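You operate a simulated robot arm through the tools that you are given. There is no shell and no other tool. Be economical: measure what you need, move in short steps, check, and stop when the job is done.

You run a simulated robot arm. Do the job below in one go: nothing can be reset, and whatever is moved stays where it is left.

TASK
Put the spacer labelled "3" from the top of the green table on the board three and the spacer labelled "2" on top of the brown carton three. Put the brush in the inside of the fail dish. Take the blue plug that says "P5" from the top of bench one and leave it on the white tile. Take the shim box on the top of bench one and put it away on the top of bench three. Press the measure button three times. Take the white plug on the top of bench ten and put it away on the top of the sample plate. Take the thick green coupon on the top of bench ten and put it away on the top of bench six. Take the jar two and leave it on top of the taped carton on the top of bench nine. Open the lid of the yellow bin, put the low cooler on the top of bench nine away in the inside of the yellow bin, then shut the lid. Open the cupboard door forty-nine. The order is free. Set down upright: jar two.
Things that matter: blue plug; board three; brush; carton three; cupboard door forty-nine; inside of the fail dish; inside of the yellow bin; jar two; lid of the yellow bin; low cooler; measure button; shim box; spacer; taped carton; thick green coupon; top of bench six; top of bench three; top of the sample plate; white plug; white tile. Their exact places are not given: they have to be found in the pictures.

Only the result counts: the job must be done as asked and must still hold three seconds after the hand-in. Knocking over, shifting, dropping, spilling or breaking anything else fails it. A push-on lid holds only when it is set on centred and level and pressed home; a screw cap is set on level and turned clockwise until tight.

THE ROBOT
A 7-joint arm with a fingered hand on a trunk, on a base that drives. Base frame: it is fixed to the floor where the robot stands at the start and does not move with it; the origin is under the middle of the robot, x ahead of it, y to its left, z up; the surface under the hand at the start is at about z = 0.75. Readings come in m, degrees, newtons and seconds.
With the tool pointing down near the work surface it reaches from about 0.2 to 0.64 m from the robot's upright axis, wherever it stands. Its first joint turns from -115.0 to 115.0 degrees. Places, roughly: blue plug [5.5, 0.25, 0.75]; board three [0.5, 0.25, 0.75]; brush (5x11x4 cm) [-1.4, 3.1, 0.8]; carton three [0.75, 0, 0.75]; cupboard door forty-nine [2.5, -1, 0.4]; inside of the fail dish (19x18 cm) [2.12, 0.38, 0.8]; inside of the yellow bin [6.4, 2.9, 0.3]; jar two [4, -5.25, 0.75]; lid of the yellow bin [6.4, 2.9, 0.6]; low cooler [5, -5.25, 0.75]; measure button [0.6, -3.9, 0.7]; shim box [6.25, 0.25, 0.75]; spacer [0.5, 0.25, 0.75]; taped carton [4.25, -5.5, 1]; thick green coupon [3.25, -6, 0.75]; top of bench six [2.9, -2.7, 0.8]; top of bench three [5.3, -0.6, 0.8]; top of the sample plate (35x13 cm) [5.48, -3.48, 0.82]; white plug [3.25, -5.75, 0.75]; white tile (14x14x2 cm) [5.1, 0.4, 0.8]. Payload 3.1 kg.
Tool frame: the origin (TCP) lies between the finger pads and is the grasp point; the fingertips stand 0.022 m ahead of it; z points along the fingers, y is the line along which they close. The gripper opens to 0.112 m. The gripper's body begins 0.06 m behind the TCP. The gripper is a hand of 3 fingers: y runs from the thumb to the fingers, the wrist lies at [0, 0, -0.218] in the tool frame, and closing takes about 1.5 s.
Orientation is that of the tool frame in the base frame, as a unit quaternion [w, x, y, z]. With the fingers straight down and closing along the base's y, the tool's x points along the base's -x, its y along +y and its z along -z.

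THE INTERFACE
- The arm moves only by the tool arm_command. Its argument "motion" is a list of rows, each a list of 7 numbers: the turn, a rotation vector about the tool's x, y, z in degrees, then the shift along the tool's x, y, z in m, then the gripper command, from -1 (fully open) to 1 (shut), values between in proportion. In form: [[ax, ay, az, x, y, z, fingers], ...]. A call has 1 to 10 rows; each row shifts and turns the commanded pose from where the row before left it, along the tool's axes as they then stand. A row lasts 0.2 s, in which the tool goes at most 0.05 m and 8.6 degrees; a call with a longer step from one row to the next is refused whole, and so is a gripper value outside its range. A pose out of reach is approached as far as the arm can. The call stops where the force on the tool passes 40 N (or 10 N more than at its start, if that is more) or the arm is blocked; 0.2 s more then pass. The fingers move at their own pace (about 0.108 m/s each) and stop on an object; they squeeze with about 30 N. The grip force told is the motor's: it shows also when the fingers shut on nothing. Time passes only in rows, and 0.2 s behind the last, so rows that do not move let the fingers close. It gives the time, the measured TCP pose, the force on the tool (base axes), the opening and the grip force at its end, in the units of the frame above (readings bear some noise), with the torque about the TCP (base axes, N m) and any sound that the robot's microphone picked up.
- Cameras (640 x 400 px; columns grow to the right, rows downward): "scene" is now at [0.0028, 0.1536, 1.5631]; the picture's right is [-0.06, -1.00, 0.00], its down [-0.85, 0.05, -0.53] and it looks along [0.53, -0.03, -0.85] (base axes); focal length 292 px, centre (320, 200). "wrist" rides on the gripper at [0.066, 0.003, -0.08] in the tool frame; the picture's right is [-0.05, 1.00, 0.00], its down [-0.77, -0.04, -0.64] and it looks along [-0.64, -0.03, 0.77] (tool axes); focal length 275 px, centre (320, 200).
- capture(camera): a new picture of that camera. No time passes.
- raise_lower(by): slides the trunk up (or, below 0, down) by that many m; the arm and the scene camera ride with it, the base frame stays. It gives what a move gives, with no picture.
- base_move(legs): drives the robot by 1 to 6 legs, each [ahead, left, turn to the left] in m, m and degrees, along the robot's own axes; the way and the turn of a leg run together, so that a leg with both is an arc; at most 1.5 m and 180 degrees a leg. The arm and the cameras ride along, it lands a little off, and it stops where it bumps. It gives what a move gives.
- grasp_type(shape): the hand has 3 fingers and takes this shape, open, in about a second: jaw (thumb against the fingers, like two jaws); tri (thumb and two fingers); tip (a fingertip pinch); poke (one finger out to press); point (the index stretched); flat (the hand flat); cup (the hand cupped); fist (a fist). The gripper value then closes the fingers along that shape, each until it touches; the sizes above hold for jaw. It gives what a move gives, with no picture.
- pan_tilt(pan, tilt): turns the head with the scene camera to pan (to the left, within 155 degrees either way) and tilt (down, from -29 to 69), counted from straight ahead of the robot. It gives what a move gives.
- point_at(camera, pixels): for up to 12 pixels [column, row] of the newest picture of that camera ("zoom" is the newest enlarged one), the place [x, y, z] in the base frame of the surface seen there, good to about 0.003 m, but the place of the scene camera against the robot may be out by one fixed shift of up to 0.018 m in any direction. No time passes.
- close_up(camera, box): a new picture of the part [left, top, right, bottom] of that camera's present view, enlarged. No time passes.
- job_done(): hands the job in; it is judged then, once.

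Work in short steps. Measure before you move; look again where a grasp or a placing could have gone wrong, and mend it. You have 364 turns and 314 pictures in all, those below and enlarged ones among them. Open the gripper and draw the arm clear of the work before you hand the job in, unless the task says otherwise; then end with one line.

The tools are called as a command line: name --pt "numbers of a row" for each row, then --argument value for the rest, lists and objects as JSON in quotes. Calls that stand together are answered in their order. arm_command: Moves the arm, as the interface text tells. Its arguments: {"type":"object","properties":{"motion":{"type":"array","items":{"type":"array","items":{"type":"number"}}}},"required":["motion"]} The other tools are called the same way: raise_lower (by) slides the trunk up or down; grasp_type (shape) gives the hand a shape; base_move (legs) drives the base; pan_tilt (pan, tilt) turns the head that bears the scene camera; capture (camera) takes a picture; point_at (camera, pixels) gives the place of the surface under pixels of a picture; close_up (camera, box) takes an enlarged picture of a part of a camera's view; job_done () hands the job in.

At the start:

```text
t: 0.0
eef_pos: [0.2486, 0.1832, 1.0674]
tool_rot: [0.0, 0.0, 1.0, 0.0]
force: [0.0, -1.2, -0.6]
wrist_torque: [0.02, -0.01, 0.05]
finger_gap: 0.1116
grip_force: 0.0
shape: jaw
trunk travel left (down, up): [-0.7, 0.29]
robot x, y, heading: [0.0007, 0.0034, -0.1]
head pan, tilt: [-3.6, 58.2]
```

scene: 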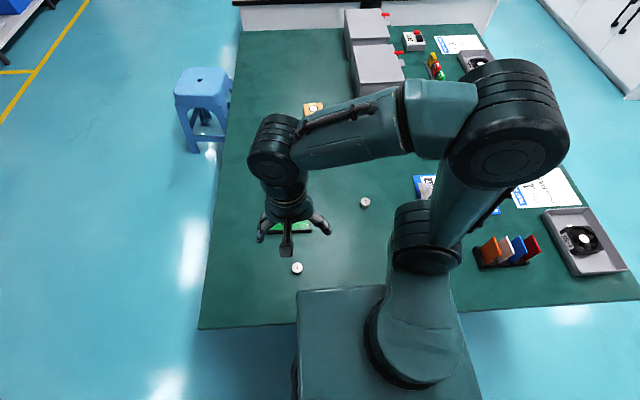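
wrist: 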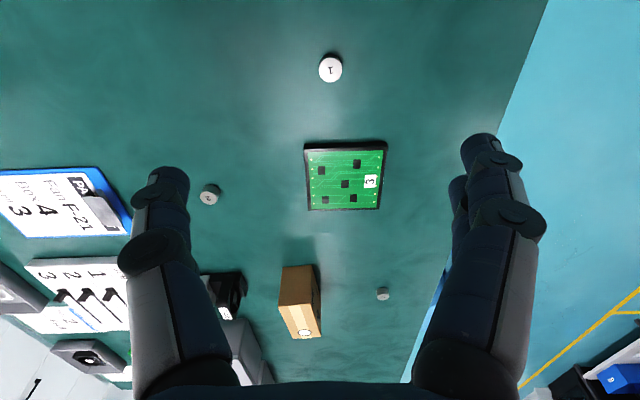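

The wrist view shows a board at (345,175), spacers at (330,68), (209,195), (382,293) and a carton at (300,300). I enlarge them to read labels.

close_up --camera "wrist" --box '[180, 160, 420, 340]'

close_up --camera "scene" --box '[220, 90, 400, 290]'

point_at --camera "wrist" --pixels '[[330, 68], [209, 193], [382, 292], [345, 175], [300, 285], [305, 143], [386, 142], [379, 209], [308, 210], [297, 270], [283, 303], [313, 303]]'

```text
2.22 times, centred on (300, 250) of wrist
```

zoom: 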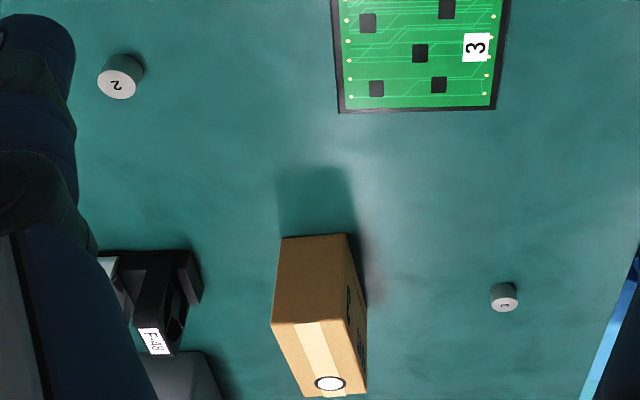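

```text
2.00 times, centred on (310, 190) of scene
```

zoom: 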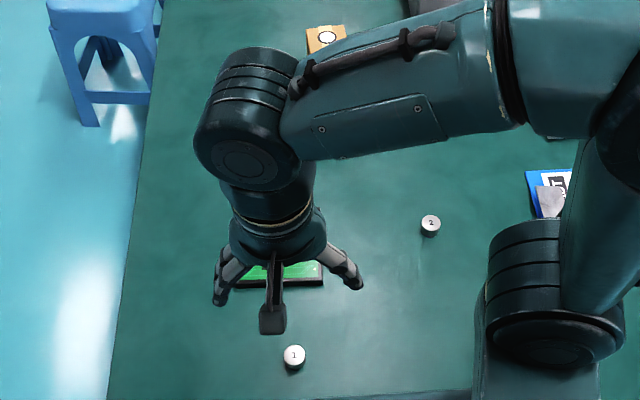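

```text
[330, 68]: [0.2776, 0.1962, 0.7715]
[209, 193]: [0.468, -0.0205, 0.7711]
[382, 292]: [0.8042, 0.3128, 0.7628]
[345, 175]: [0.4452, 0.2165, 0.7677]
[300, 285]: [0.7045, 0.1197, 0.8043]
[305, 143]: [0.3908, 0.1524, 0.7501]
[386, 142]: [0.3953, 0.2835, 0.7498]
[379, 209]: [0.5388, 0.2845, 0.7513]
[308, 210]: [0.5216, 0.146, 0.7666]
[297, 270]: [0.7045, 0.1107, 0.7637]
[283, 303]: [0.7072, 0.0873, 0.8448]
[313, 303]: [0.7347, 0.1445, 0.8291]
```

Spacer 2 is at (0.468,-0.02), and spacer 3 seems to be at (0.80,0.31), out of reach from here. I look at the table edges, the stool and the carton.

point_at --camera "scene" --pixels '[[200, 328], [243, 27], [475, 27], [638, 300], [205, 75], [195, 150], [313, 107], [365, 202], [297, 268], [380, 300], [300, 300], [226, 160]]'

close_up --camera "scene" --box '[280, 0, 520, 150]'

close_up --camera "wrist" --box '[360, 275, 400, 300]'

```text
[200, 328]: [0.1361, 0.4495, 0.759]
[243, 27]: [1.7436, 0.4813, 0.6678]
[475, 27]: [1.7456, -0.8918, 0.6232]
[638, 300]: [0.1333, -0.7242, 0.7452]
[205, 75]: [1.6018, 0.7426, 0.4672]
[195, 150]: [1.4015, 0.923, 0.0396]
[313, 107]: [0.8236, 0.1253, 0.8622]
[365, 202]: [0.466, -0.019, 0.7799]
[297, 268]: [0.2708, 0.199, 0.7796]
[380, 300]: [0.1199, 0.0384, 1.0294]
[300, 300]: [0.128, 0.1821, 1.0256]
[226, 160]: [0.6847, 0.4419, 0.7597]
```

```text
2.67 times, centred on (400, 75) of scene
```

zoom: 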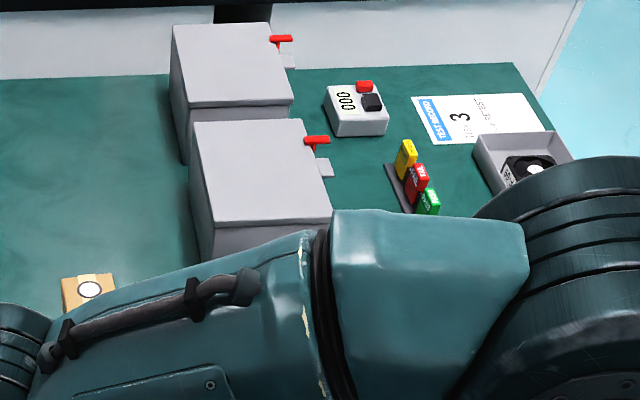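

```text
16.00 times, centred on (380, 288) of wrist
```

zoom: 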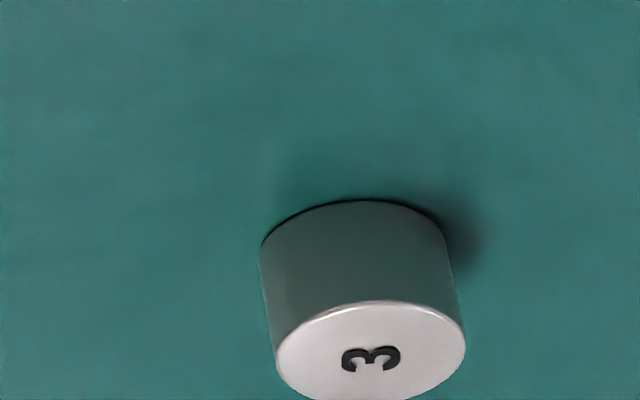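

The spacer reading "3" is confirmed at (0.80,0.31). My plan is to pick spacer 2 from here, then carry it round to the table's left side, so I hover over spacer 2 first.

arm_command --pt "0 0 0 -0.0274 -0.0254 0.0237 -1" --pt "0 0 0 -0.0274 -0.0254 0.0237 -1" --pt "0 0 0 -0.0274 -0.0254 0.0237 -1" --pt "0 0 0 -0.0274 -0.0254 0.0237 -1" --pt "0 0 0 -0.0274 -0.0254 0.0237 -1" --pt "0 0 0 -0.0274 -0.0254 0.0237 -1" --pt "0 0 0 -0.0274 -0.0254 0.0237 -1" --pt "0 0 0 -0.0274 -0.0254 0.0237 -1" --pt "0 0 0 0 0 0 -1"

capture --camera "wrist"

```text
t: 2.0
eef_pos: [0.4692, -0.0195, 0.8782]
tool_rot: [0.001, 0.0, 1.0, -0.001]
force: [-0.1, 0.7, -0.5]
wrist_torque: [0.04, 0.01, 0.02]
finger_gap: 0.112
grip_force: 0.2
shape: jaw
trunk travel left (down, up): [-0.7, 0.29]
robot x, y, heading: [0.0006, 0.0011, 0.3]
head pan, tilt: [-3.6, 58.2]
```

```text
307 pictures are left
```

wrist: 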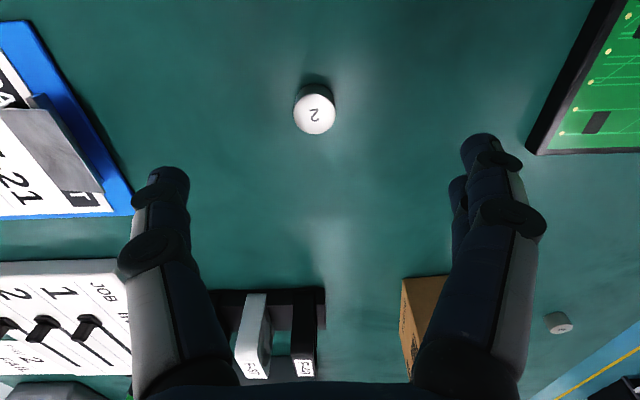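

The spacer is at (314,112), close to under the TCP. I measure it and its size.

point_at --camera "wrist" --pixels '[[294, 112], [334, 112], [314, 95], [314, 131], [314, 112], [360, 112]]'

```text
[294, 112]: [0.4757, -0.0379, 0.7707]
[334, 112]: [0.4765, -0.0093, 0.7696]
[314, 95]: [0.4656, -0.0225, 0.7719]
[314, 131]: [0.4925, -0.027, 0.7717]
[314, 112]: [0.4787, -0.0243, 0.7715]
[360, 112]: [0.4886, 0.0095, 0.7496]
```

Centre is (0.478,-0.024) with the top at 0.7715. I descend to TCP z≈0.775 and close.

arm_command --pt "0 0 0 -0.009 -0.004 0.03 -1" --pt "0 0 0 0 0 0.035 -0.6" --pt "0 0 0 0 0 0.036 -0.5" --pt "0 0 0 0 0 0 1" --pt "0 0 0 0 0 0 1" --pt "0 0 0 0 0 0 1" --pt "0 0 0 0 0 0 1" --pt "0 0 0 0 0 0 1" --pt "0 0 0 0 0 0 1" --pt "0 0 0 0 0 0 1"

```text
t: 4.2
eef_pos: [0.4765, -0.0233, 0.7761]
tool_rot: [0.0, 0.0, 1.0, 0.0]
force: [-0.1, -0.2, 0.2]
wrist_torque: [-0.01, 0.01, 0.01]
finger_gap: 0.0205
grip_force: 30.2
shape: jaw
trunk travel left (down, up): [-0.7, 0.29]
robot x, y, heading: [-0.0017, -0.0004, -0.2]
head pan, tilt: [-3.6, 58.2]
```

Gap reads 0.0205, so I'm holding something; I lift 10 cm and look.

arm_command --pt "0 0 0 0 0 -0.03 1" --pt "0 0 0 0 0 -0.04 1" --pt "0 0 0 0 0 -0.04 1"

capture --camera "wrist"

```text
t: 5.0
eef_pos: [0.4767, -0.0224, 0.8868]
tool_rot: [-0.001, -0.001, 1.0, -0.001]
force: [-0.9, 0.7, -1.2]
wrist_torque: [0.01, 0.01, 0.0]
finger_gap: 0.0202
grip_force: 30.1
shape: jaw
trunk travel left (down, up): [-0.7, 0.29]
robot x, y, heading: [0.0035, 0.0031, -0.1]
head pan, tilt: [-3.6, 58.2]
```

```text
306 pictures are left
```

wrist: 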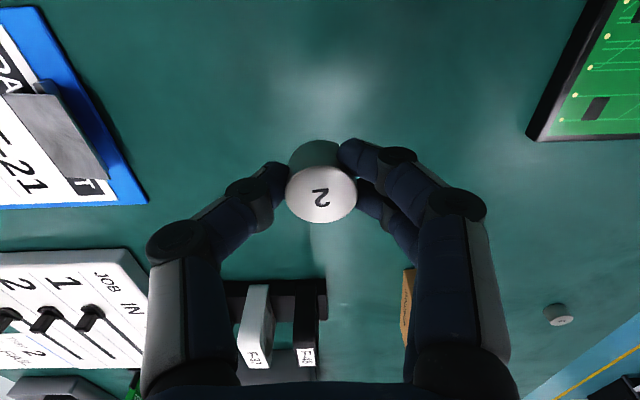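

Spacer 2 is held well. I retract and raise the arm, then look left to see the driving space.

arm_command --pt "0 0 0 0.022 0.012 -0.035 1" --pt "0 0 0 0.022 0.012 -0.035 1" --pt "0 0 0 0.022 0.012 -0.035 1" --pt "0 0 0 0.022 0.012 -0.035 1" --pt "0 0 0 0.022 0.012 -0.035 1" --pt "0 0 0 0.022 0.012 -0.03 1" --pt "0 0 0 0.022 0.012 -0.03 1" --pt "0 0 0 0.022 0.012 -0.02 1"

pan_tilt --pan 70 --tilt 35

capture --camera "scene"

pan_tilt --pan 0 --tilt 20

capture --camera "scene"

pan_tilt --pan -70 --tilt 25

capture --camera "scene"

pan_tilt --pan 140 --tilt 25

capture --camera "scene"

```text
t: 6.8
eef_pos: [0.3, 0.0722, 1.1405]
tool_rot: [0.001, 0.0, 1.0, 0.0]
force: [-0.6, -0.5, -1.4]
wrist_torque: [-0.01, -0.04, 0.01]
finger_gap: 0.0202
grip_force: 30.2
shape: jaw
trunk travel left (down, up): [-0.7, 0.29]
robot x, y, heading: [-0.0, -0.0019, 0.2]
head pan, tilt: [-3.6, 58.2]
```

```text
t: 8.3
eef_pos: [0.3016, 0.0727, 1.141]
tool_rot: [0.0, 0.001, 1.0, 0.0]
force: [-0.4, 0.0, -1.2]
wrist_torque: [-0.01, -0.01, 0.0]
finger_gap: 0.0201
grip_force: 30.4
shape: jaw
trunk travel left (down, up): [-0.7, 0.29]
robot x, y, heading: [0.0024, -0.0003, -0.0]
head pan, tilt: [70.0, 35.0]
```

```text
305 pictures are left
```

scene: 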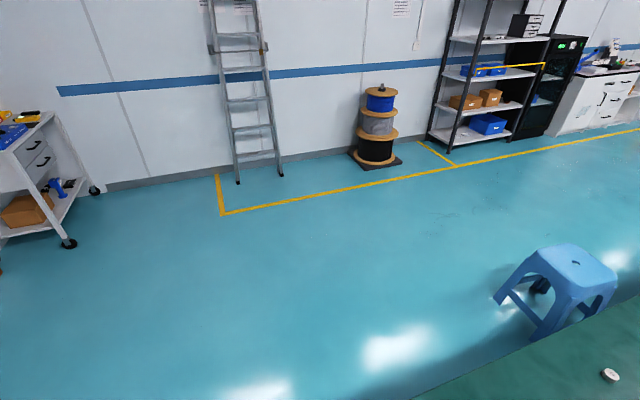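

```text
t: 9.7
eef_pos: [0.3013, 0.0719, 1.1407]
tool_rot: [0.001, 0.0, 1.0, 0.0]
force: [-0.6, -0.3, -1.4]
wrist_torque: [0.02, -0.01, -0.01]
finger_gap: 0.0202
grip_force: 29.6
shape: jaw
trunk travel left (down, up): [-0.7, 0.29]
robot x, y, heading: [0.0003, -0.0015, -0.2]
head pan, tilt: [0.0, 20.0]
```

```text
304 pictures are left
```

scene: 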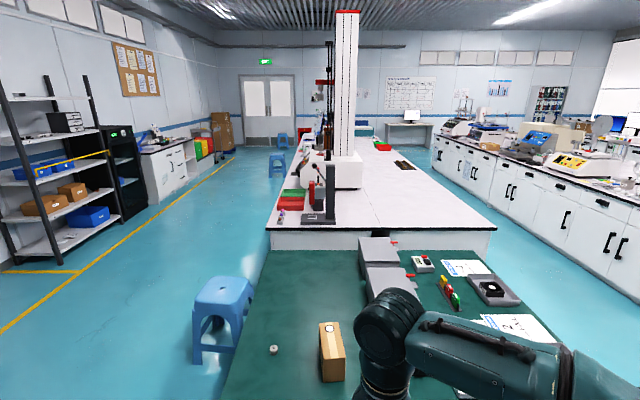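

```text
t: 11.1
eef_pos: [0.3018, 0.0723, 1.1404]
tool_rot: [0.0, 0.0, 1.0, 0.0]
force: [0.1, 0.5, -1.3]
wrist_torque: [0.0, 0.01, 0.01]
finger_gap: 0.02
grip_force: 29.8
shape: jaw
trunk travel left (down, up): [-0.7, 0.29]
robot x, y, heading: [-0.0021, -0.0057, -0.1]
head pan, tilt: [-70.0, 25.0]
```

```text
303 pictures are left
```

scene: 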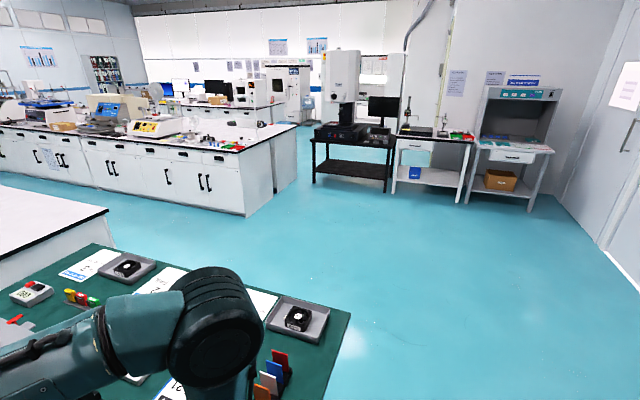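

```text
t: 14.1
eef_pos: [0.3012, 0.0734, 1.1408]
tool_rot: [0.0, 0.0, 1.0, 0.0]
force: [-0.1, -0.4, -1.4]
wrist_torque: [0.0, 0.03, 0.0]
finger_gap: 0.0203
grip_force: 29.9
shape: jaw
trunk travel left (down, up): [-0.7, 0.29]
robot x, y, heading: [0.0004, -0.0017, -0.1]
head pan, tilt: [140.0, 25.0]
```

```text
302 pictures are left
```

scene: 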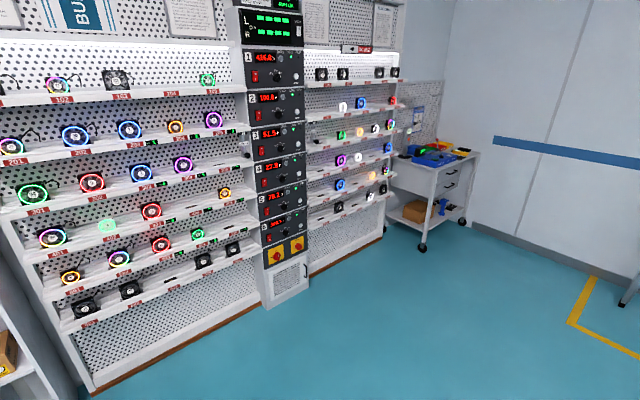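

Plenty of floor on the left; a fan rack stands behind. I measure the floor limits behind and then drive round.

point_at --camera "scene" --pixels '[[92, 392], [384, 238], [420, 250], [464, 222], [445, 155], [570, 322]]'

close_up --camera "scene" --box '[385, 120, 495, 190]'

```text
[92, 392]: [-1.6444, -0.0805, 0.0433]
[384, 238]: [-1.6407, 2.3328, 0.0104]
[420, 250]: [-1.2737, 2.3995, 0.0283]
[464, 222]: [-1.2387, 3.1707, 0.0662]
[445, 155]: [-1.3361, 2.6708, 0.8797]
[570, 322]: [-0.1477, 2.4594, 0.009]
```

```text
5.71 times, centred on (440, 155) of scene
```

zoom: 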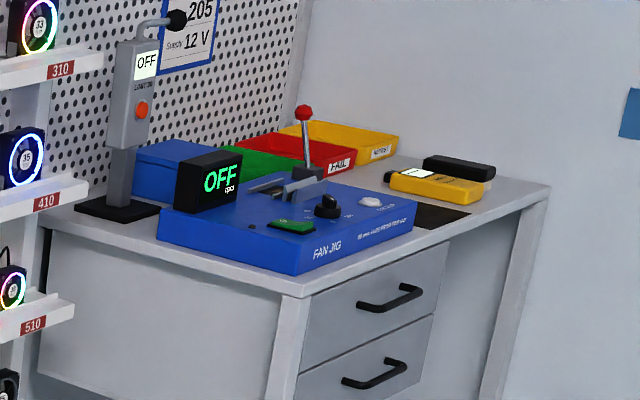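

I drive back, left, ahead, turn right 90° and approach the left side of the table.

base_move --legs '[[-0.25, 0, 0], [0, 1.0, 0], [0.92, 0, 0], [0, 0, -90], [0.34, 0, 0]]'

pan_tilt --pan 0 --tilt 55

capture --camera "scene"

capture --camera "wrist"

```text
t: 30.8
eef_pos: [0.7225, 0.3555, 1.1409]
tool_rot: [0.0, 0.716, 0.698, 0.0]
force: [-0.4, -0.1, -0.7]
wrist_torque: [0.03, 0.02, 0.0]
finger_gap: 0.0201
grip_force: 30.6
shape: jaw
trunk travel left (down, up): [-0.7, 0.29]
robot x, y, heading: [0.6583, 0.6565, -91.4]
head pan, tilt: [140.0, 25.0]
```

```text
t: 33.0
eef_pos: [0.7207, 0.3549, 1.1408]
tool_rot: [0.0, 0.716, 0.698, 0.0]
force: [-0.5, -0.6, -1.3]
wrist_torque: [0.01, -0.04, 0.01]
finger_gap: 0.02
grip_force: 29.9
shape: jaw
trunk travel left (down, up): [-0.7, 0.29]
robot x, y, heading: [0.6563, 0.6568, -91.4]
head pan, tilt: [0.0, 55.0]
```

```text
300 pictures are left
```

scene: 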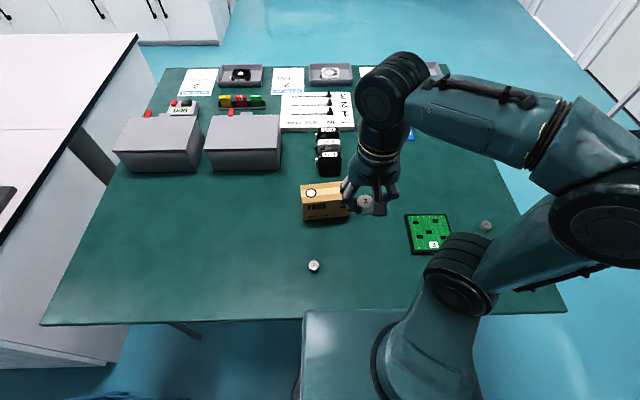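

```text
299 pictures are left
```

wrist: 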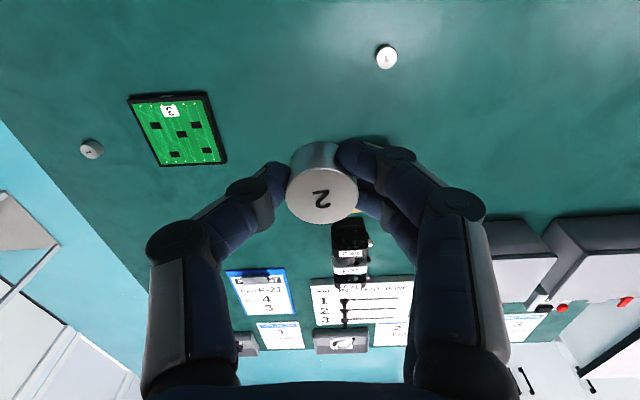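

I enlarge the carton and measure its top.

close_up --camera "scene" --box '[280, 160, 400, 235]'

point_at --camera "scene" --pixels '[[301, 188], [342, 184], [349, 198], [305, 206], [325, 194], [365, 202], [314, 266]]'

```text
5.33 times, centred on (340, 198) of scene
```

zoom: 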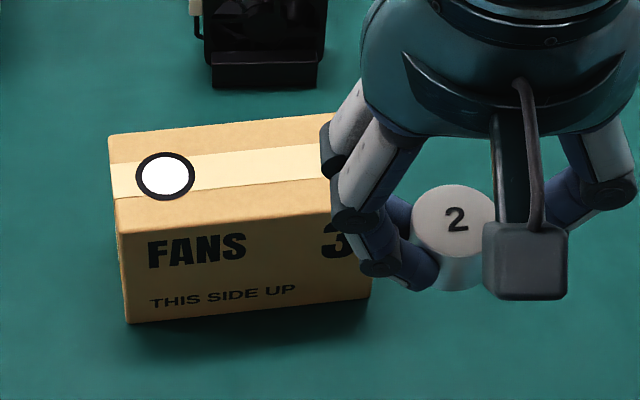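

```text
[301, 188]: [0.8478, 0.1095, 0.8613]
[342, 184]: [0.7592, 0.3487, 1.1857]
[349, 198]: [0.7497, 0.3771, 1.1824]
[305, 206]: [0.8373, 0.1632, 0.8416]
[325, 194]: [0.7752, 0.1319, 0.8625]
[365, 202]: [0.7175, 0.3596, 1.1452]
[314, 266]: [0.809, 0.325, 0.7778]
```

Carton reads "FANS 3". I bring spacer 2 above it at safe height and check with the wrist camera.

arm_command --pt "0 0 0 -0.0327 0.0086 0.0 1" --pt "0 0 0 -0.0327 0.0086 0.02 1" --pt "0 0 0 -0.0327 0.0086 0.028 1" --pt "0 0 0 -0.0327 0.0086 0.028 1" --pt "0 0 0 -0.0327 0.0086 0.028 1" --pt "0 0 0 -0.0327 0.0086 0.028 1" --pt "0 0 0 -0.0327 0.0086 0.028 1"

capture --camera "wrist"

capture --camera "scene"

```text
t: 34.6
eef_pos: [0.7766, 0.1241, 0.9803]
tool_rot: [0.0, 0.715, 0.699, 0.001]
force: [0.4, -0.6, -1.1]
wrist_torque: [-0.02, 0.03, -0.01]
finger_gap: 0.02
grip_force: 30.1
shape: jaw
trunk travel left (down, up): [-0.7, 0.29]
robot x, y, heading: [0.6537, 0.6559, -91.4]
head pan, tilt: [0.0, 55.0]
```

```text
297 pictures are left
```

wrist: 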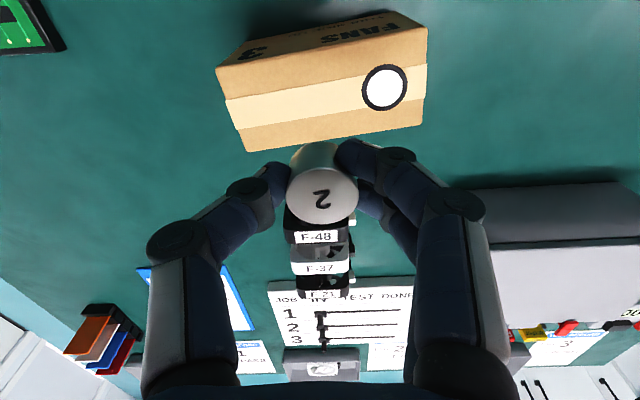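

```text
296 pictures are left
```

scene: 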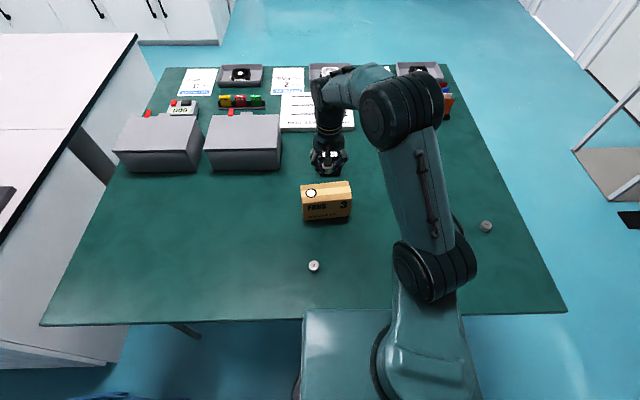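

point_at --camera "wrist" --pixels '[[217, 69], [427, 30], [420, 124], [245, 150], [300, 95], [330, 90], [385, 88]]'

```text
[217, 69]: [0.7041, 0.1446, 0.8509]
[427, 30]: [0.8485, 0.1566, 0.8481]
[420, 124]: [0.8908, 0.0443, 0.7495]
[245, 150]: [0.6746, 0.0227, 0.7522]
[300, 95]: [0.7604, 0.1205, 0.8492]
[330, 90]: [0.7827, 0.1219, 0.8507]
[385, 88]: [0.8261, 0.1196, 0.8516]
```

Carton top is at z≈0.850, centre (0.776,0.12). I lower so the spacer bottom meets it (TCP≈0.877), then open.

arm_command --pt "0 0 0 -0.003 0 0.04 1" --pt "0 0 0 0 0 0.04 1" --pt "0 0 0 0 0 0.018 1" --pt "0 0 0 0 0 0.005 1" --pt "0 0 0 0 0 0 1"

```text
t: 35.8
eef_pos: [0.7769, 0.1218, 0.8774]
tool_rot: [-0.001, 0.716, 0.698, 0.0]
force: [-0.5, 0.6, -1.1]
wrist_torque: [0.02, -0.06, 0.0]
finger_gap: 0.02
grip_force: 30.4
shape: jaw
trunk travel left (down, up): [-0.7, 0.29]
robot x, y, heading: [0.6573, 0.6564, -91.6]
head pan, tilt: [0.0, 55.0]
```

No contact force yet, so I go 1 mm lower, open, and rise.

arm_command --pt "0 0 0 0 0 0.001 1" --pt "0 0 0 0 0 0 0.5" --pt "0 0 0 0 0 0 0.0" --pt "0 0 0 0 0 0 -0.5" --pt "0 0 0 0 0 0 -0.5" --pt "0 0 0 0 0 -0.02 -0.6" --pt "0 0 0 0 0 -0.04 -0.6" --pt "0 0 0 0 0 -0.04 -0.6" --pt "0 0 0 0 0 -0.04 -1"

capture --camera "wrist"

```text
t: 37.8
eef_pos: [0.7766, 0.1227, 1.0169]
tool_rot: [0.001, 0.716, 0.698, 0.0]
force: [0.2, 0.2, 0.5]
wrist_torque: [-0.01, -0.01, 0.03]
finger_gap: 0.1115
grip_force: 0.0
shape: jaw
trunk travel left (down, up): [-0.7, 0.29]
robot x, y, heading: [0.6597, 0.6607, -91.4]
head pan, tilt: [0.0, 55.0]
```

```text
295 pictures are left
```

wrist: 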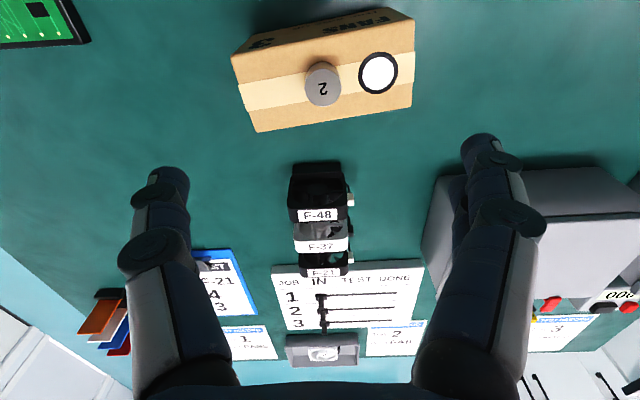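

Spacer 2 stands on the carton. Now I hover over spacer 3 at about (0.807,0.316).

arm_command --pt "0 0 0 0.04 0.005 0 -1" --pt "0 0 0 0.04 0.005 0 -1" --pt "0 0 0 0.04 0.005 0.02 -1" --pt "0 0 0 0.04 0.005 0.02 -1" --pt "0 0 0 0.034 0.006 0.03 -1" --pt "0 0 0 0 0 0.04 -1" --pt "0 0 0 0 0 0.03 -1"

capture --camera "wrist"

```text
t: 39.4
eef_pos: [0.8086, 0.3144, 0.8771]
tool_rot: [0.0, 0.715, 0.699, 0.0]
force: [-0.1, 0.2, 1.3]
wrist_torque: [-0.04, 0.0, -0.03]
finger_gap: 0.1119
grip_force: 0.0
shape: jaw
trunk travel left (down, up): [-0.7, 0.29]
robot x, y, heading: [0.655, 0.6569, -91.5]
head pan, tilt: [0.0, 55.0]
```

```text
294 pictures are left
```

wrist: 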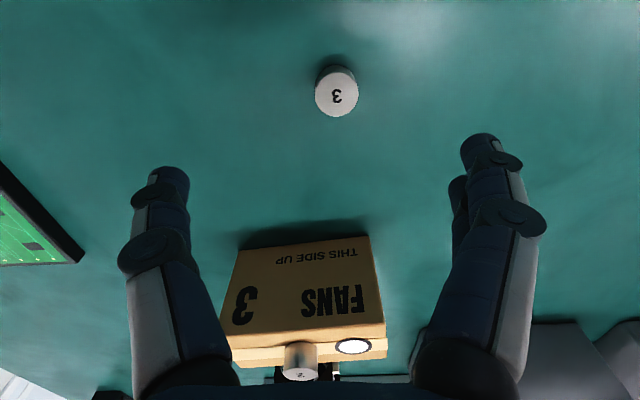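

point_at --camera "wrist" --pixels '[[318, 93], [355, 93], [337, 77], [337, 112], [337, 94]]'

```text
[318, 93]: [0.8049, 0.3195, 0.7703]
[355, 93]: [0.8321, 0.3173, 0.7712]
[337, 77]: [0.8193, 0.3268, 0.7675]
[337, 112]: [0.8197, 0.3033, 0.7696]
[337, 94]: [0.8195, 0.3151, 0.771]
```

Centre is (0.819,0.316). I descend and grasp.

arm_command --pt "0 0 0 0.002 0.0105 0.03 -1" --pt "0 0 0 0 0 0.036 -0.6" --pt "0 0 0 0 0 0.035 -0.5" --pt "0 0 0 0 0 0 1" --pt "0 0 0 0 0 0 1" --pt "0 0 0 0 0 0 1" --pt "0 0 0 0 0 0 1" --pt "0 0 0 0 0 0 1" --pt "0 0 0 0 0 -0.04 1" --pt "0 0 0 0 0 -0.04 1"

capture --camera "wrist"

```text
t: 41.6
eef_pos: [0.8171, 0.3179, 0.8577]
tool_rot: [0.0, 0.716, 0.698, 0.0]
force: [0.1, -0.2, 0.0]
wrist_torque: [-0.01, -0.03, 0.02]
finger_gap: 0.0205
grip_force: 29.9
shape: jaw
trunk travel left (down, up): [-0.7, 0.29]
robot x, y, heading: [0.6545, 0.6554, -91.2]
head pan, tilt: [0.0, 55.0]
```

```text
293 pictures are left
```

wrist: 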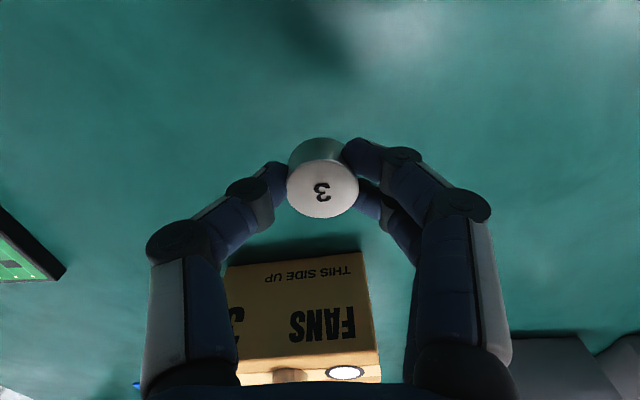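

Spacer 3 is held. I move over the board at about (0.465,0.217), at height 0.93.

arm_command --pt "0 0 0 0 -0.02 -0.03 1" --pt "0 0 0 -0.0138 -0.0411 -0.01 1" --pt "0 0 0 -0.0138 -0.0411 -0.01 1" --pt "0 0 0 -0.0138 -0.0411 -0.01 1" --pt "0 0 0 -0.0138 -0.0411 -0.01 1" --pt "0 0 0 -0.0138 -0.0411 0 1" --pt "0 0 0 -0.0138 -0.0411 0 1" --pt "0 0 0 -0.0138 -0.0411 0 1" --pt "0 0 0 -0.0138 -0.0411 0 1"

capture --camera "wrist"

```text
t: 43.6
eef_pos: [0.4661, 0.2143, 0.9256]
tool_rot: [0.001, 0.715, 0.699, 0.001]
force: [-0.3, -0.7, -0.7]
wrist_torque: [0.02, 0.01, 0.04]
finger_gap: 0.0208
grip_force: 30.3
shape: jaw
trunk travel left (down, up): [-0.7, 0.29]
robot x, y, heading: [0.6557, 0.6551, -91.4]
head pan, tilt: [0.0, 55.0]
```

```text
292 pictures are left
```

wrist: 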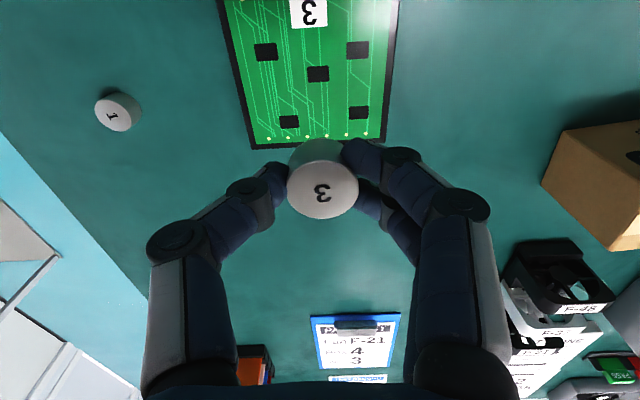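

I measure the board surface, its chips and edges.

point_at --camera "wrist" --pixels '[[318, 74], [300, 74], [335, 74], [252, 138], [383, 130], [225, 8], [394, 8], [310, 60], [330, 95], [265, 52], [285, 80], [320, 110]]'

```text
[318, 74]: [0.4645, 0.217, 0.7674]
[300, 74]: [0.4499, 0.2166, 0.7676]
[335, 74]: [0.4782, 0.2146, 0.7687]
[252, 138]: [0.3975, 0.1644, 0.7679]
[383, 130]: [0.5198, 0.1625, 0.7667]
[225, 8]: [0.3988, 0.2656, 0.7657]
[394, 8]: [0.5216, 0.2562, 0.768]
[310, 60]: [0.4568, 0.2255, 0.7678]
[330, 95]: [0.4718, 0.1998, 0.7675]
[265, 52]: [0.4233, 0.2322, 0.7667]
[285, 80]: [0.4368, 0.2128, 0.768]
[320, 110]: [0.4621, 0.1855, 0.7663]
```

Board is flat at z≈0.7675. I lower the TCP to about 0.795, release and rise.

arm_command --pt "0 0 0 0 0 0.045 1" --pt "0 0 0 0 0 0.045 1" --pt "0 0 0 0 0 0.03 1" --pt "0 0 0 0 0 0.01 1" --pt "0 0 0 0 0 0.001 1" --pt "0 0 0 0 0 0 0.5" --pt "0 0 0 0 0 0 0.0" --pt "0 0 0 0 0 0 -0.5" --pt "0 0 0 0 0 0 -0.5" --pt "0 0 0 0 0 -0.01 -0.5"

arm_command --pt "0 0 0 0 0 -0.03 -0.6" --pt "0 0 0 0 0 -0.05 -0.8" --pt "0 0 0 0 0 -0.05 -1" --pt "0 0 0 0 0 -0.05 -1" --pt "0 0 0 0 0 -0.05 -1" --pt "0 0 0 0.02 0.02 -0.03 -1" --pt "0 0 0 0.02 0.04 0 -1" --pt "0 0 0 0.02 0.04 0 -1" --pt "0 0 0 0.04 0.02 0 -1"

capture --camera "scene"

```text
t: 45.8
eef_pos: [0.4652, 0.2151, 0.8047]
tool_rot: [0.0, 0.716, 0.699, -0.001]
force: [0.1, 1.2, 0.4]
wrist_torque: [-0.01, -0.01, -0.04]
finger_gap: 0.0838
grip_force: 0.1
shape: jaw
trunk travel left (down, up): [-0.7, 0.29]
robot x, y, heading: [0.6564, 0.6599, -91.4]
head pan, tilt: [0.0, 55.0]
```

```text
t: 47.8
eef_pos: [0.586, 0.3132, 1.0665]
tool_rot: [0.001, 0.717, 0.698, 0.0]
force: [-0.4, 0.1, 0.4]
wrist_torque: [-0.02, -0.01, 0.02]
finger_gap: 0.1119
grip_force: 0.1
shape: jaw
trunk travel left (down, up): [-0.7, 0.29]
robot x, y, heading: [0.6582, 0.6587, -91.6]
head pan, tilt: [0.0, 55.0]
```

```text
291 pictures are left
```

scene: 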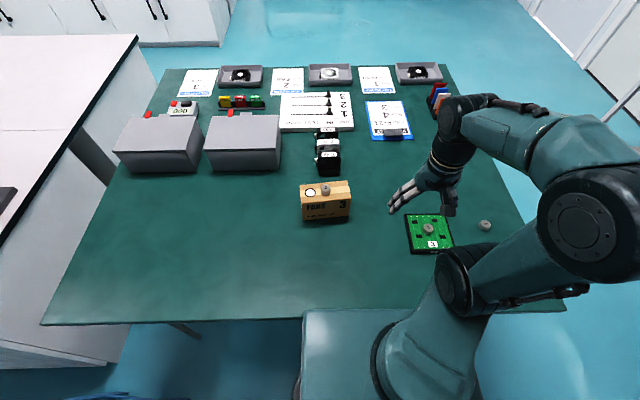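

Both spacers are placed. Next I drive towards the cart at (-1.4,3.1) for the brush, stopping short to look.

arm_command --pt "0 0 0 0.03 0 -0.03 -1" --pt "0 0 0 0.02 0 -0.03 -1"

base_move --legs '[[-0.6, 0, 0], [0, 0, -88.5], [1.3, 0, 0], [0, -1.3, 0]]'

pan_tilt --pan 0 --tilt 35

capture --camera "scene"

```text
t: 48.4
eef_pos: [0.5899, 0.3614, 1.1252]
tool_rot: [-0.001, 0.716, 0.698, 0.001]
force: [0.7, -0.7, 0.0]
wrist_torque: [0.01, 0.05, 0.02]
finger_gap: 0.1122
grip_force: 0.0
shape: jaw
trunk travel left (down, up): [-0.7, 0.29]
robot x, y, heading: [0.655, 0.6569, -91.5]
head pan, tilt: [0.0, 55.0]
```

```text
t: 67.7
eef_pos: [-0.9526, 2.5724, 1.1258]
tool_rot: [0.0, 1.0, 0.009, 0.001]
force: [-0.7, 0.9, 0.0]
wrist_torque: [-0.01, -0.01, -0.01]
finger_gap: 0.112
grip_force: 0.1
shape: jaw
trunk travel left (down, up): [-0.7, 0.29]
robot x, y, heading: [-0.653, 2.5186, -179.2]
head pan, tilt: [0.0, 55.0]
```

```text
t: 68.6
eef_pos: [-0.9529, 2.5739, 1.1259]
tool_rot: [0.0, 1.0, 0.01, 0.0]
force: [-0.6, 1.5, 0.4]
wrist_torque: [0.03, -0.04, 0.0]
finger_gap: 0.112
grip_force: 0.1
shape: jaw
trunk travel left (down, up): [-0.7, 0.29]
robot x, y, heading: [-0.6537, 2.518, -179.1]
head pan, tilt: [0.0, 35.0]
```

```text
290 pictures are left
```

scene: 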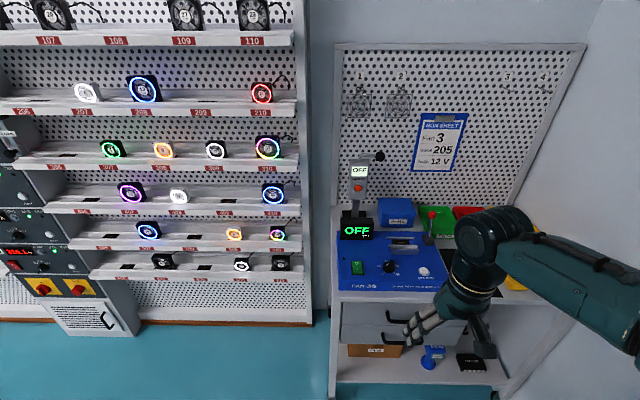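

The arm hides the right part of the cart top; I look with the wrist camera.

capture --camera "wrist"

point_at --camera "scene" --pixels '[[337, 290], [430, 300], [520, 300], [340, 215], [420, 270], [370, 365], [505, 360]]'

```text
289 pictures are left
```

wrist: 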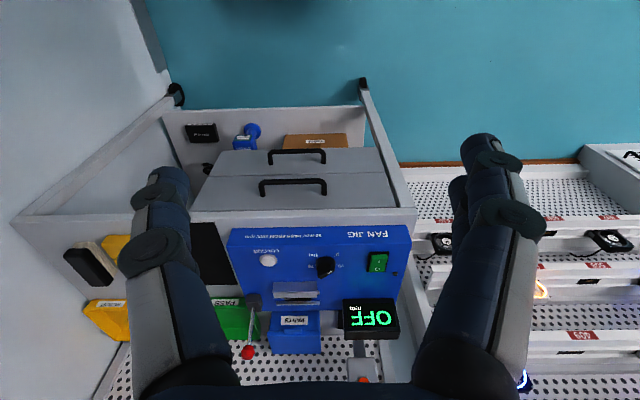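

```text
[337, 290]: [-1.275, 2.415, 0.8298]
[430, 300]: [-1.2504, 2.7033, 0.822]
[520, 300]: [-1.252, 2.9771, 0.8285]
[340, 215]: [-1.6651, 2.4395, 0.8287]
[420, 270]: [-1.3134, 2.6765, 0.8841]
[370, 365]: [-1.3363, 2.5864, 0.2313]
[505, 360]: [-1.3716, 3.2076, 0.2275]
```

The brush seems the black/tan item at wrist (88,268). I shift right and a little ahead to come before it.

base_move --legs '[[0.15, -0.38, 0]]'

capture --camera "wrist"

```text
t: 71.1
eef_pos: [-1.1106, 2.9505, 1.1262]
tool_rot: [0.0, 1.0, 0.011, 0.0]
force: [-1.0, -0.3, 0.1]
wrist_torque: [-0.05, -0.03, 0.03]
finger_gap: 0.1119
grip_force: 0.0
shape: jaw
trunk travel left (down, up): [-0.7, 0.29]
robot x, y, heading: [-0.8107, 2.8973, -178.8]
head pan, tilt: [0.0, 35.0]
```

```text
288 pictures are left
```

wrist: 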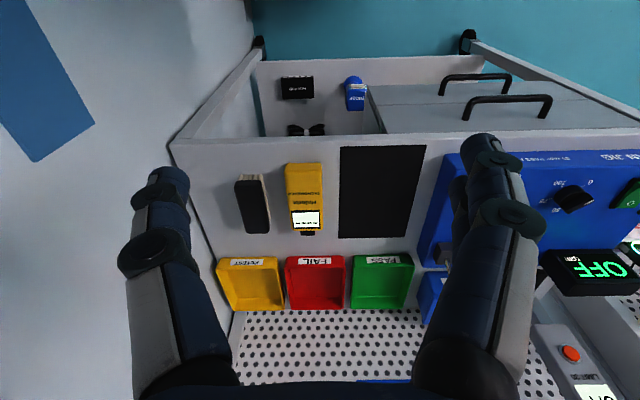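

close_up --camera "wrist" --box '[200, 140, 360, 260]'

point_at --camera "wrist" --pixels '[[253, 205], [236, 182], [263, 178], [243, 232], [270, 230], [303, 200], [225, 180], [173, 145], [330, 142]]'

```text
3.33 times, centred on (280, 200) of wrist
```

zoom: 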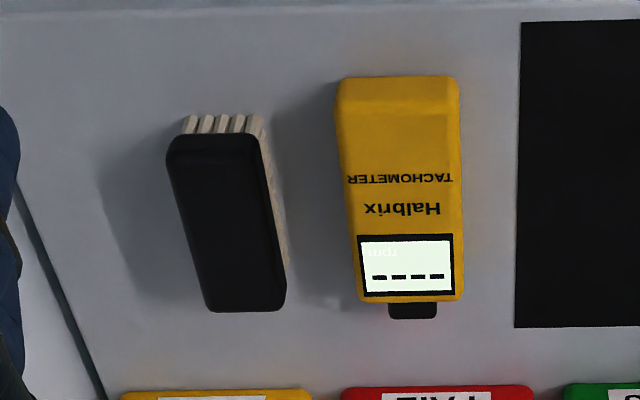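

```text
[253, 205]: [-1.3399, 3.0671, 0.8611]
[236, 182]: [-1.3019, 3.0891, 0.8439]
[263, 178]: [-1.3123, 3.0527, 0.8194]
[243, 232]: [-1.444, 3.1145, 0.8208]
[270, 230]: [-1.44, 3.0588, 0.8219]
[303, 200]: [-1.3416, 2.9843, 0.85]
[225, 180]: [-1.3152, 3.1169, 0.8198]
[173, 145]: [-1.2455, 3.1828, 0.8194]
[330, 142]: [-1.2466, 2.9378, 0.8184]
```

The brush lies bristles-down; I measure its top corners and the tachometer's near edge.

point_at --camera "wrist" --pixels '[[237, 188], [262, 184], [248, 230], [268, 229], [250, 186], [258, 230], [287, 200], [288, 170], [290, 225], [254, 206]]'

```text
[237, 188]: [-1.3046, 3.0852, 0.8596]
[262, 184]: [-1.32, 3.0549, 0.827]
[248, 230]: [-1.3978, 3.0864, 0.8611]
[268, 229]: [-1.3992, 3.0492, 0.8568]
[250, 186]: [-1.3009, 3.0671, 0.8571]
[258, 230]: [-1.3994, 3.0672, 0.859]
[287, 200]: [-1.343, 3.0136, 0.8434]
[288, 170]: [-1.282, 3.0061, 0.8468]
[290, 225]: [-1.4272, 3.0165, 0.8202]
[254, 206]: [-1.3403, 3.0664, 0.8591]
```

Brush centre is (-1.35,3.068), aligned along x. I hover above it.

arm_command --pt "0 0 0 -0.0296 -0.01535 0.022 -1" --pt "0 0 0 -0.0296 -0.01535 0.022 -1" --pt "0 0 0 -0.0296 -0.01535 0.022 -1" --pt "0 0 0 -0.0296 -0.01535 0.022 -1" --pt "0 0 0 -0.0296 -0.01535 0.022 -1" --pt "0 0 0 -0.0296 -0.01535 0.022 -0.5" --pt "0 0 0 -0.0296 -0.01535 0.022 -0.5" --pt "0 0 0 -0.0296 -0.01535 0.022 -0.4" --pt "0 0 0 0 0 0 -0.4"

capture --camera "wrist"

```text
t: 73.1
eef_pos: [-1.3504, 3.0691, 0.9499]
tool_rot: [0.0, 1.0, 0.012, 0.0]
force: [1.0, 0.1, 0.7]
wrist_torque: [0.0, 0.02, 0.01]
finger_gap: 0.0788
grip_force: 0.0
shape: jaw
trunk travel left (down, up): [-0.7, 0.29]
robot x, y, heading: [-0.8117, 2.8949, -178.9]
head pan, tilt: [0.0, 35.0]
```

```text
286 pictures are left
```

wrist: 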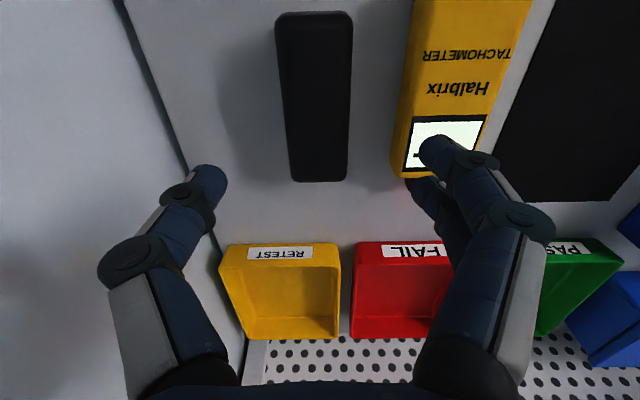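

I measure the brush again from here for centring.

point_at --camera "wrist" --pixels '[[282, 90], [350, 90], [316, 20], [320, 175], [316, 95], [401, 90]]'

```text
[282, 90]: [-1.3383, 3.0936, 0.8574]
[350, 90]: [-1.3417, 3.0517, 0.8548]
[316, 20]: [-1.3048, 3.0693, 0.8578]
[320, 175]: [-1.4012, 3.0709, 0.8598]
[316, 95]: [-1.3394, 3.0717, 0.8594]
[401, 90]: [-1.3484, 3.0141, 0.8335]
```

Centre y≈3.072. I descend with a ~6 cm opening and close.

arm_command --pt "0 0 0 0 -0.0035 0.0 -0.1" --pt "0 0 0 0 0 0.035 -0.1" --pt "0 0 0 0 0 0.035 -0.1" --pt "0 0 0 0 0 0.032 -0.1" --pt "0 0 0 0 0 0 1" --pt "0 0 0 0 0 0 1" --pt "0 0 0 0 0 0 1" --pt "0 0 0 0 0 0 1" --pt "0 0 0 0 0 0 1"

arm_command --pt "0 0 0 0 0 -0.03 1" --pt "0 0 0 0 0 -0.04 1" --pt "0 0 0 0 0 -0.04 1" --pt "0 0 0 0 0 -0.04 1"

capture --camera "wrist"

```text
t: 75.1
eef_pos: [-1.3501, 3.0729, 0.8468]
tool_rot: [0.0, 1.0, 0.01, 0.0]
force: [-0.2, 0.2, 0.1]
wrist_torque: [-0.01, 0.0, 0.0]
finger_gap: 0.0349
grip_force: 29.6
shape: jaw
trunk travel left (down, up): [-0.7, 0.29]
robot x, y, heading: [-0.811, 2.8966, -178.7]
head pan, tilt: [0.0, 35.0]
```

```text
t: 76.1
eef_pos: [-1.3514, 3.0728, 0.9992]
tool_rot: [0.0, 1.0, 0.011, 0.0]
force: [0.1, -0.3, -1.0]
wrist_torque: [-0.01, -0.03, -0.01]
finger_gap: 0.0346
grip_force: 30.0
shape: jaw
trunk travel left (down, up): [-0.7, 0.29]
robot x, y, heading: [-0.8123, 2.8966, -178.7]
head pan, tilt: [0.0, 35.0]
```

```text
285 pictures are left
```

wrist: 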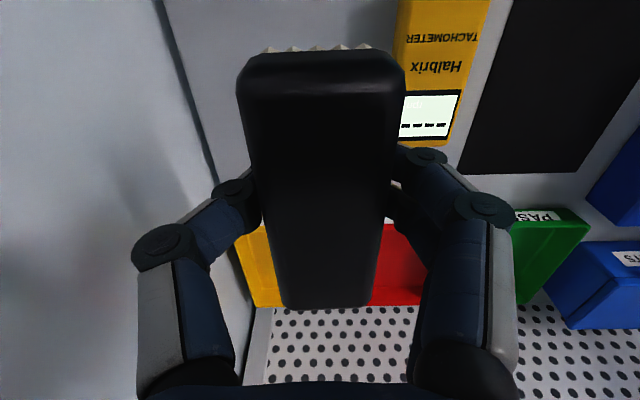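

Brush held. I retract, then drive along a corridor at y≈1.6 to before the bench with the trays (x≈2.15).

arm_command --pt "0 0 0 0.0 0.0 -0.04 1" --pt "0 0 0 0.035 0.017 -0.03 1" --pt "0 0 0 0.035 0.017 -0.03 1" --pt "0 0 0 0.035 0.017 -0.03 1" --pt "0 0 0 0.035 0.017 -0.02 1" --pt "0 0 0 0.035 0.017 0 1" --pt "0 0 0 0.035 0.017 0 1" --pt "0 0 0 0.035 0.017 0 1"

base_move --legs '[[-0.3, 0, 0], [0, 1.2, 0], [0, 0, 89], [0, 1.35, 0], [0, 1.35, 0]]'

pan_tilt --pan 0 --tilt 40

capture --camera "scene"

```text
t: 77.9
eef_pos: [-1.1006, 2.9579, 1.1457]
tool_rot: [0.0, 1.0, 0.01, -0.001]
force: [-0.2, 0.8, -0.7]
wrist_torque: [0.06, 0.05, -0.01]
finger_gap: 0.0348
grip_force: 30.0
shape: jaw
trunk travel left (down, up): [-0.7, 0.29]
robot x, y, heading: [-0.8122, 2.8954, -178.9]
head pan, tilt: [0.0, 35.0]
```

```text
t: 102.1
eef_pos: [2.1474, 1.4433, 1.1471]
tool_rot: [0.0, 0.705, 0.709, 0.0]
force: [-0.9, -0.2, -1.5]
wrist_torque: [-0.01, 0.03, 0.0]
finger_gap: 0.0348
grip_force: 30.0
shape: jaw
trunk travel left (down, up): [-0.7, 0.29]
robot x, y, heading: [2.2141, 1.7336, -89.4]
head pan, tilt: [0.0, 35.0]
```

```text
t: 102.7
eef_pos: [2.1473, 1.4425, 1.1473]
tool_rot: [-0.001, 0.705, 0.71, 0.0]
force: [0.1, 0.0, -1.4]
wrist_torque: [0.0, -0.04, 0.0]
finger_gap: 0.0346
grip_force: 30.5
shape: jaw
trunk travel left (down, up): [-0.7, 0.29]
robot x, y, heading: [2.2148, 1.7313, -89.7]
head pan, tilt: [0.0, 40.0]
```

```text
284 pictures are left
```

scene: 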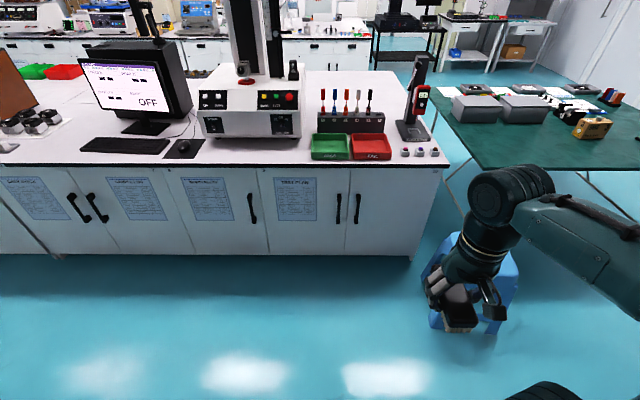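

Red tray at (371,147) seems to be FAIL; I check by enlarging and measure bench edge and stool.

close_up --camera "scene" --box '[290, 80, 450, 180]'

point_at --camera "scene" --pixels '[[371, 145], [352, 140], [388, 138], [393, 160], [354, 160], [340, 165], [440, 165], [470, 245], [330, 240], [410, 150]]'

```text
4.00 times, centred on (370, 130) of scene
```

zoom: 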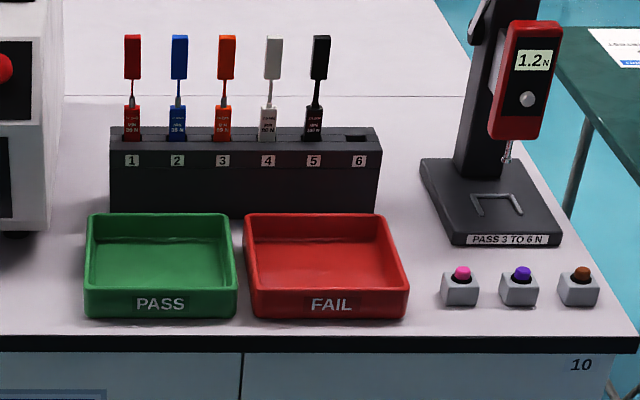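

```text
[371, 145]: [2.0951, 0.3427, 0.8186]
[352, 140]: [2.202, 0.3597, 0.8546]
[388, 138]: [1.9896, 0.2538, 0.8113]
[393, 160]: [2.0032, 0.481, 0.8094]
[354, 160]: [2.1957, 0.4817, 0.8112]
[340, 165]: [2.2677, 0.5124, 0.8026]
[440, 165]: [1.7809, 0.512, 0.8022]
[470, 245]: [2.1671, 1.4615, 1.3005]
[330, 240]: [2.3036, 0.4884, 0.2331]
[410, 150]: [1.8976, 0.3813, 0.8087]
```

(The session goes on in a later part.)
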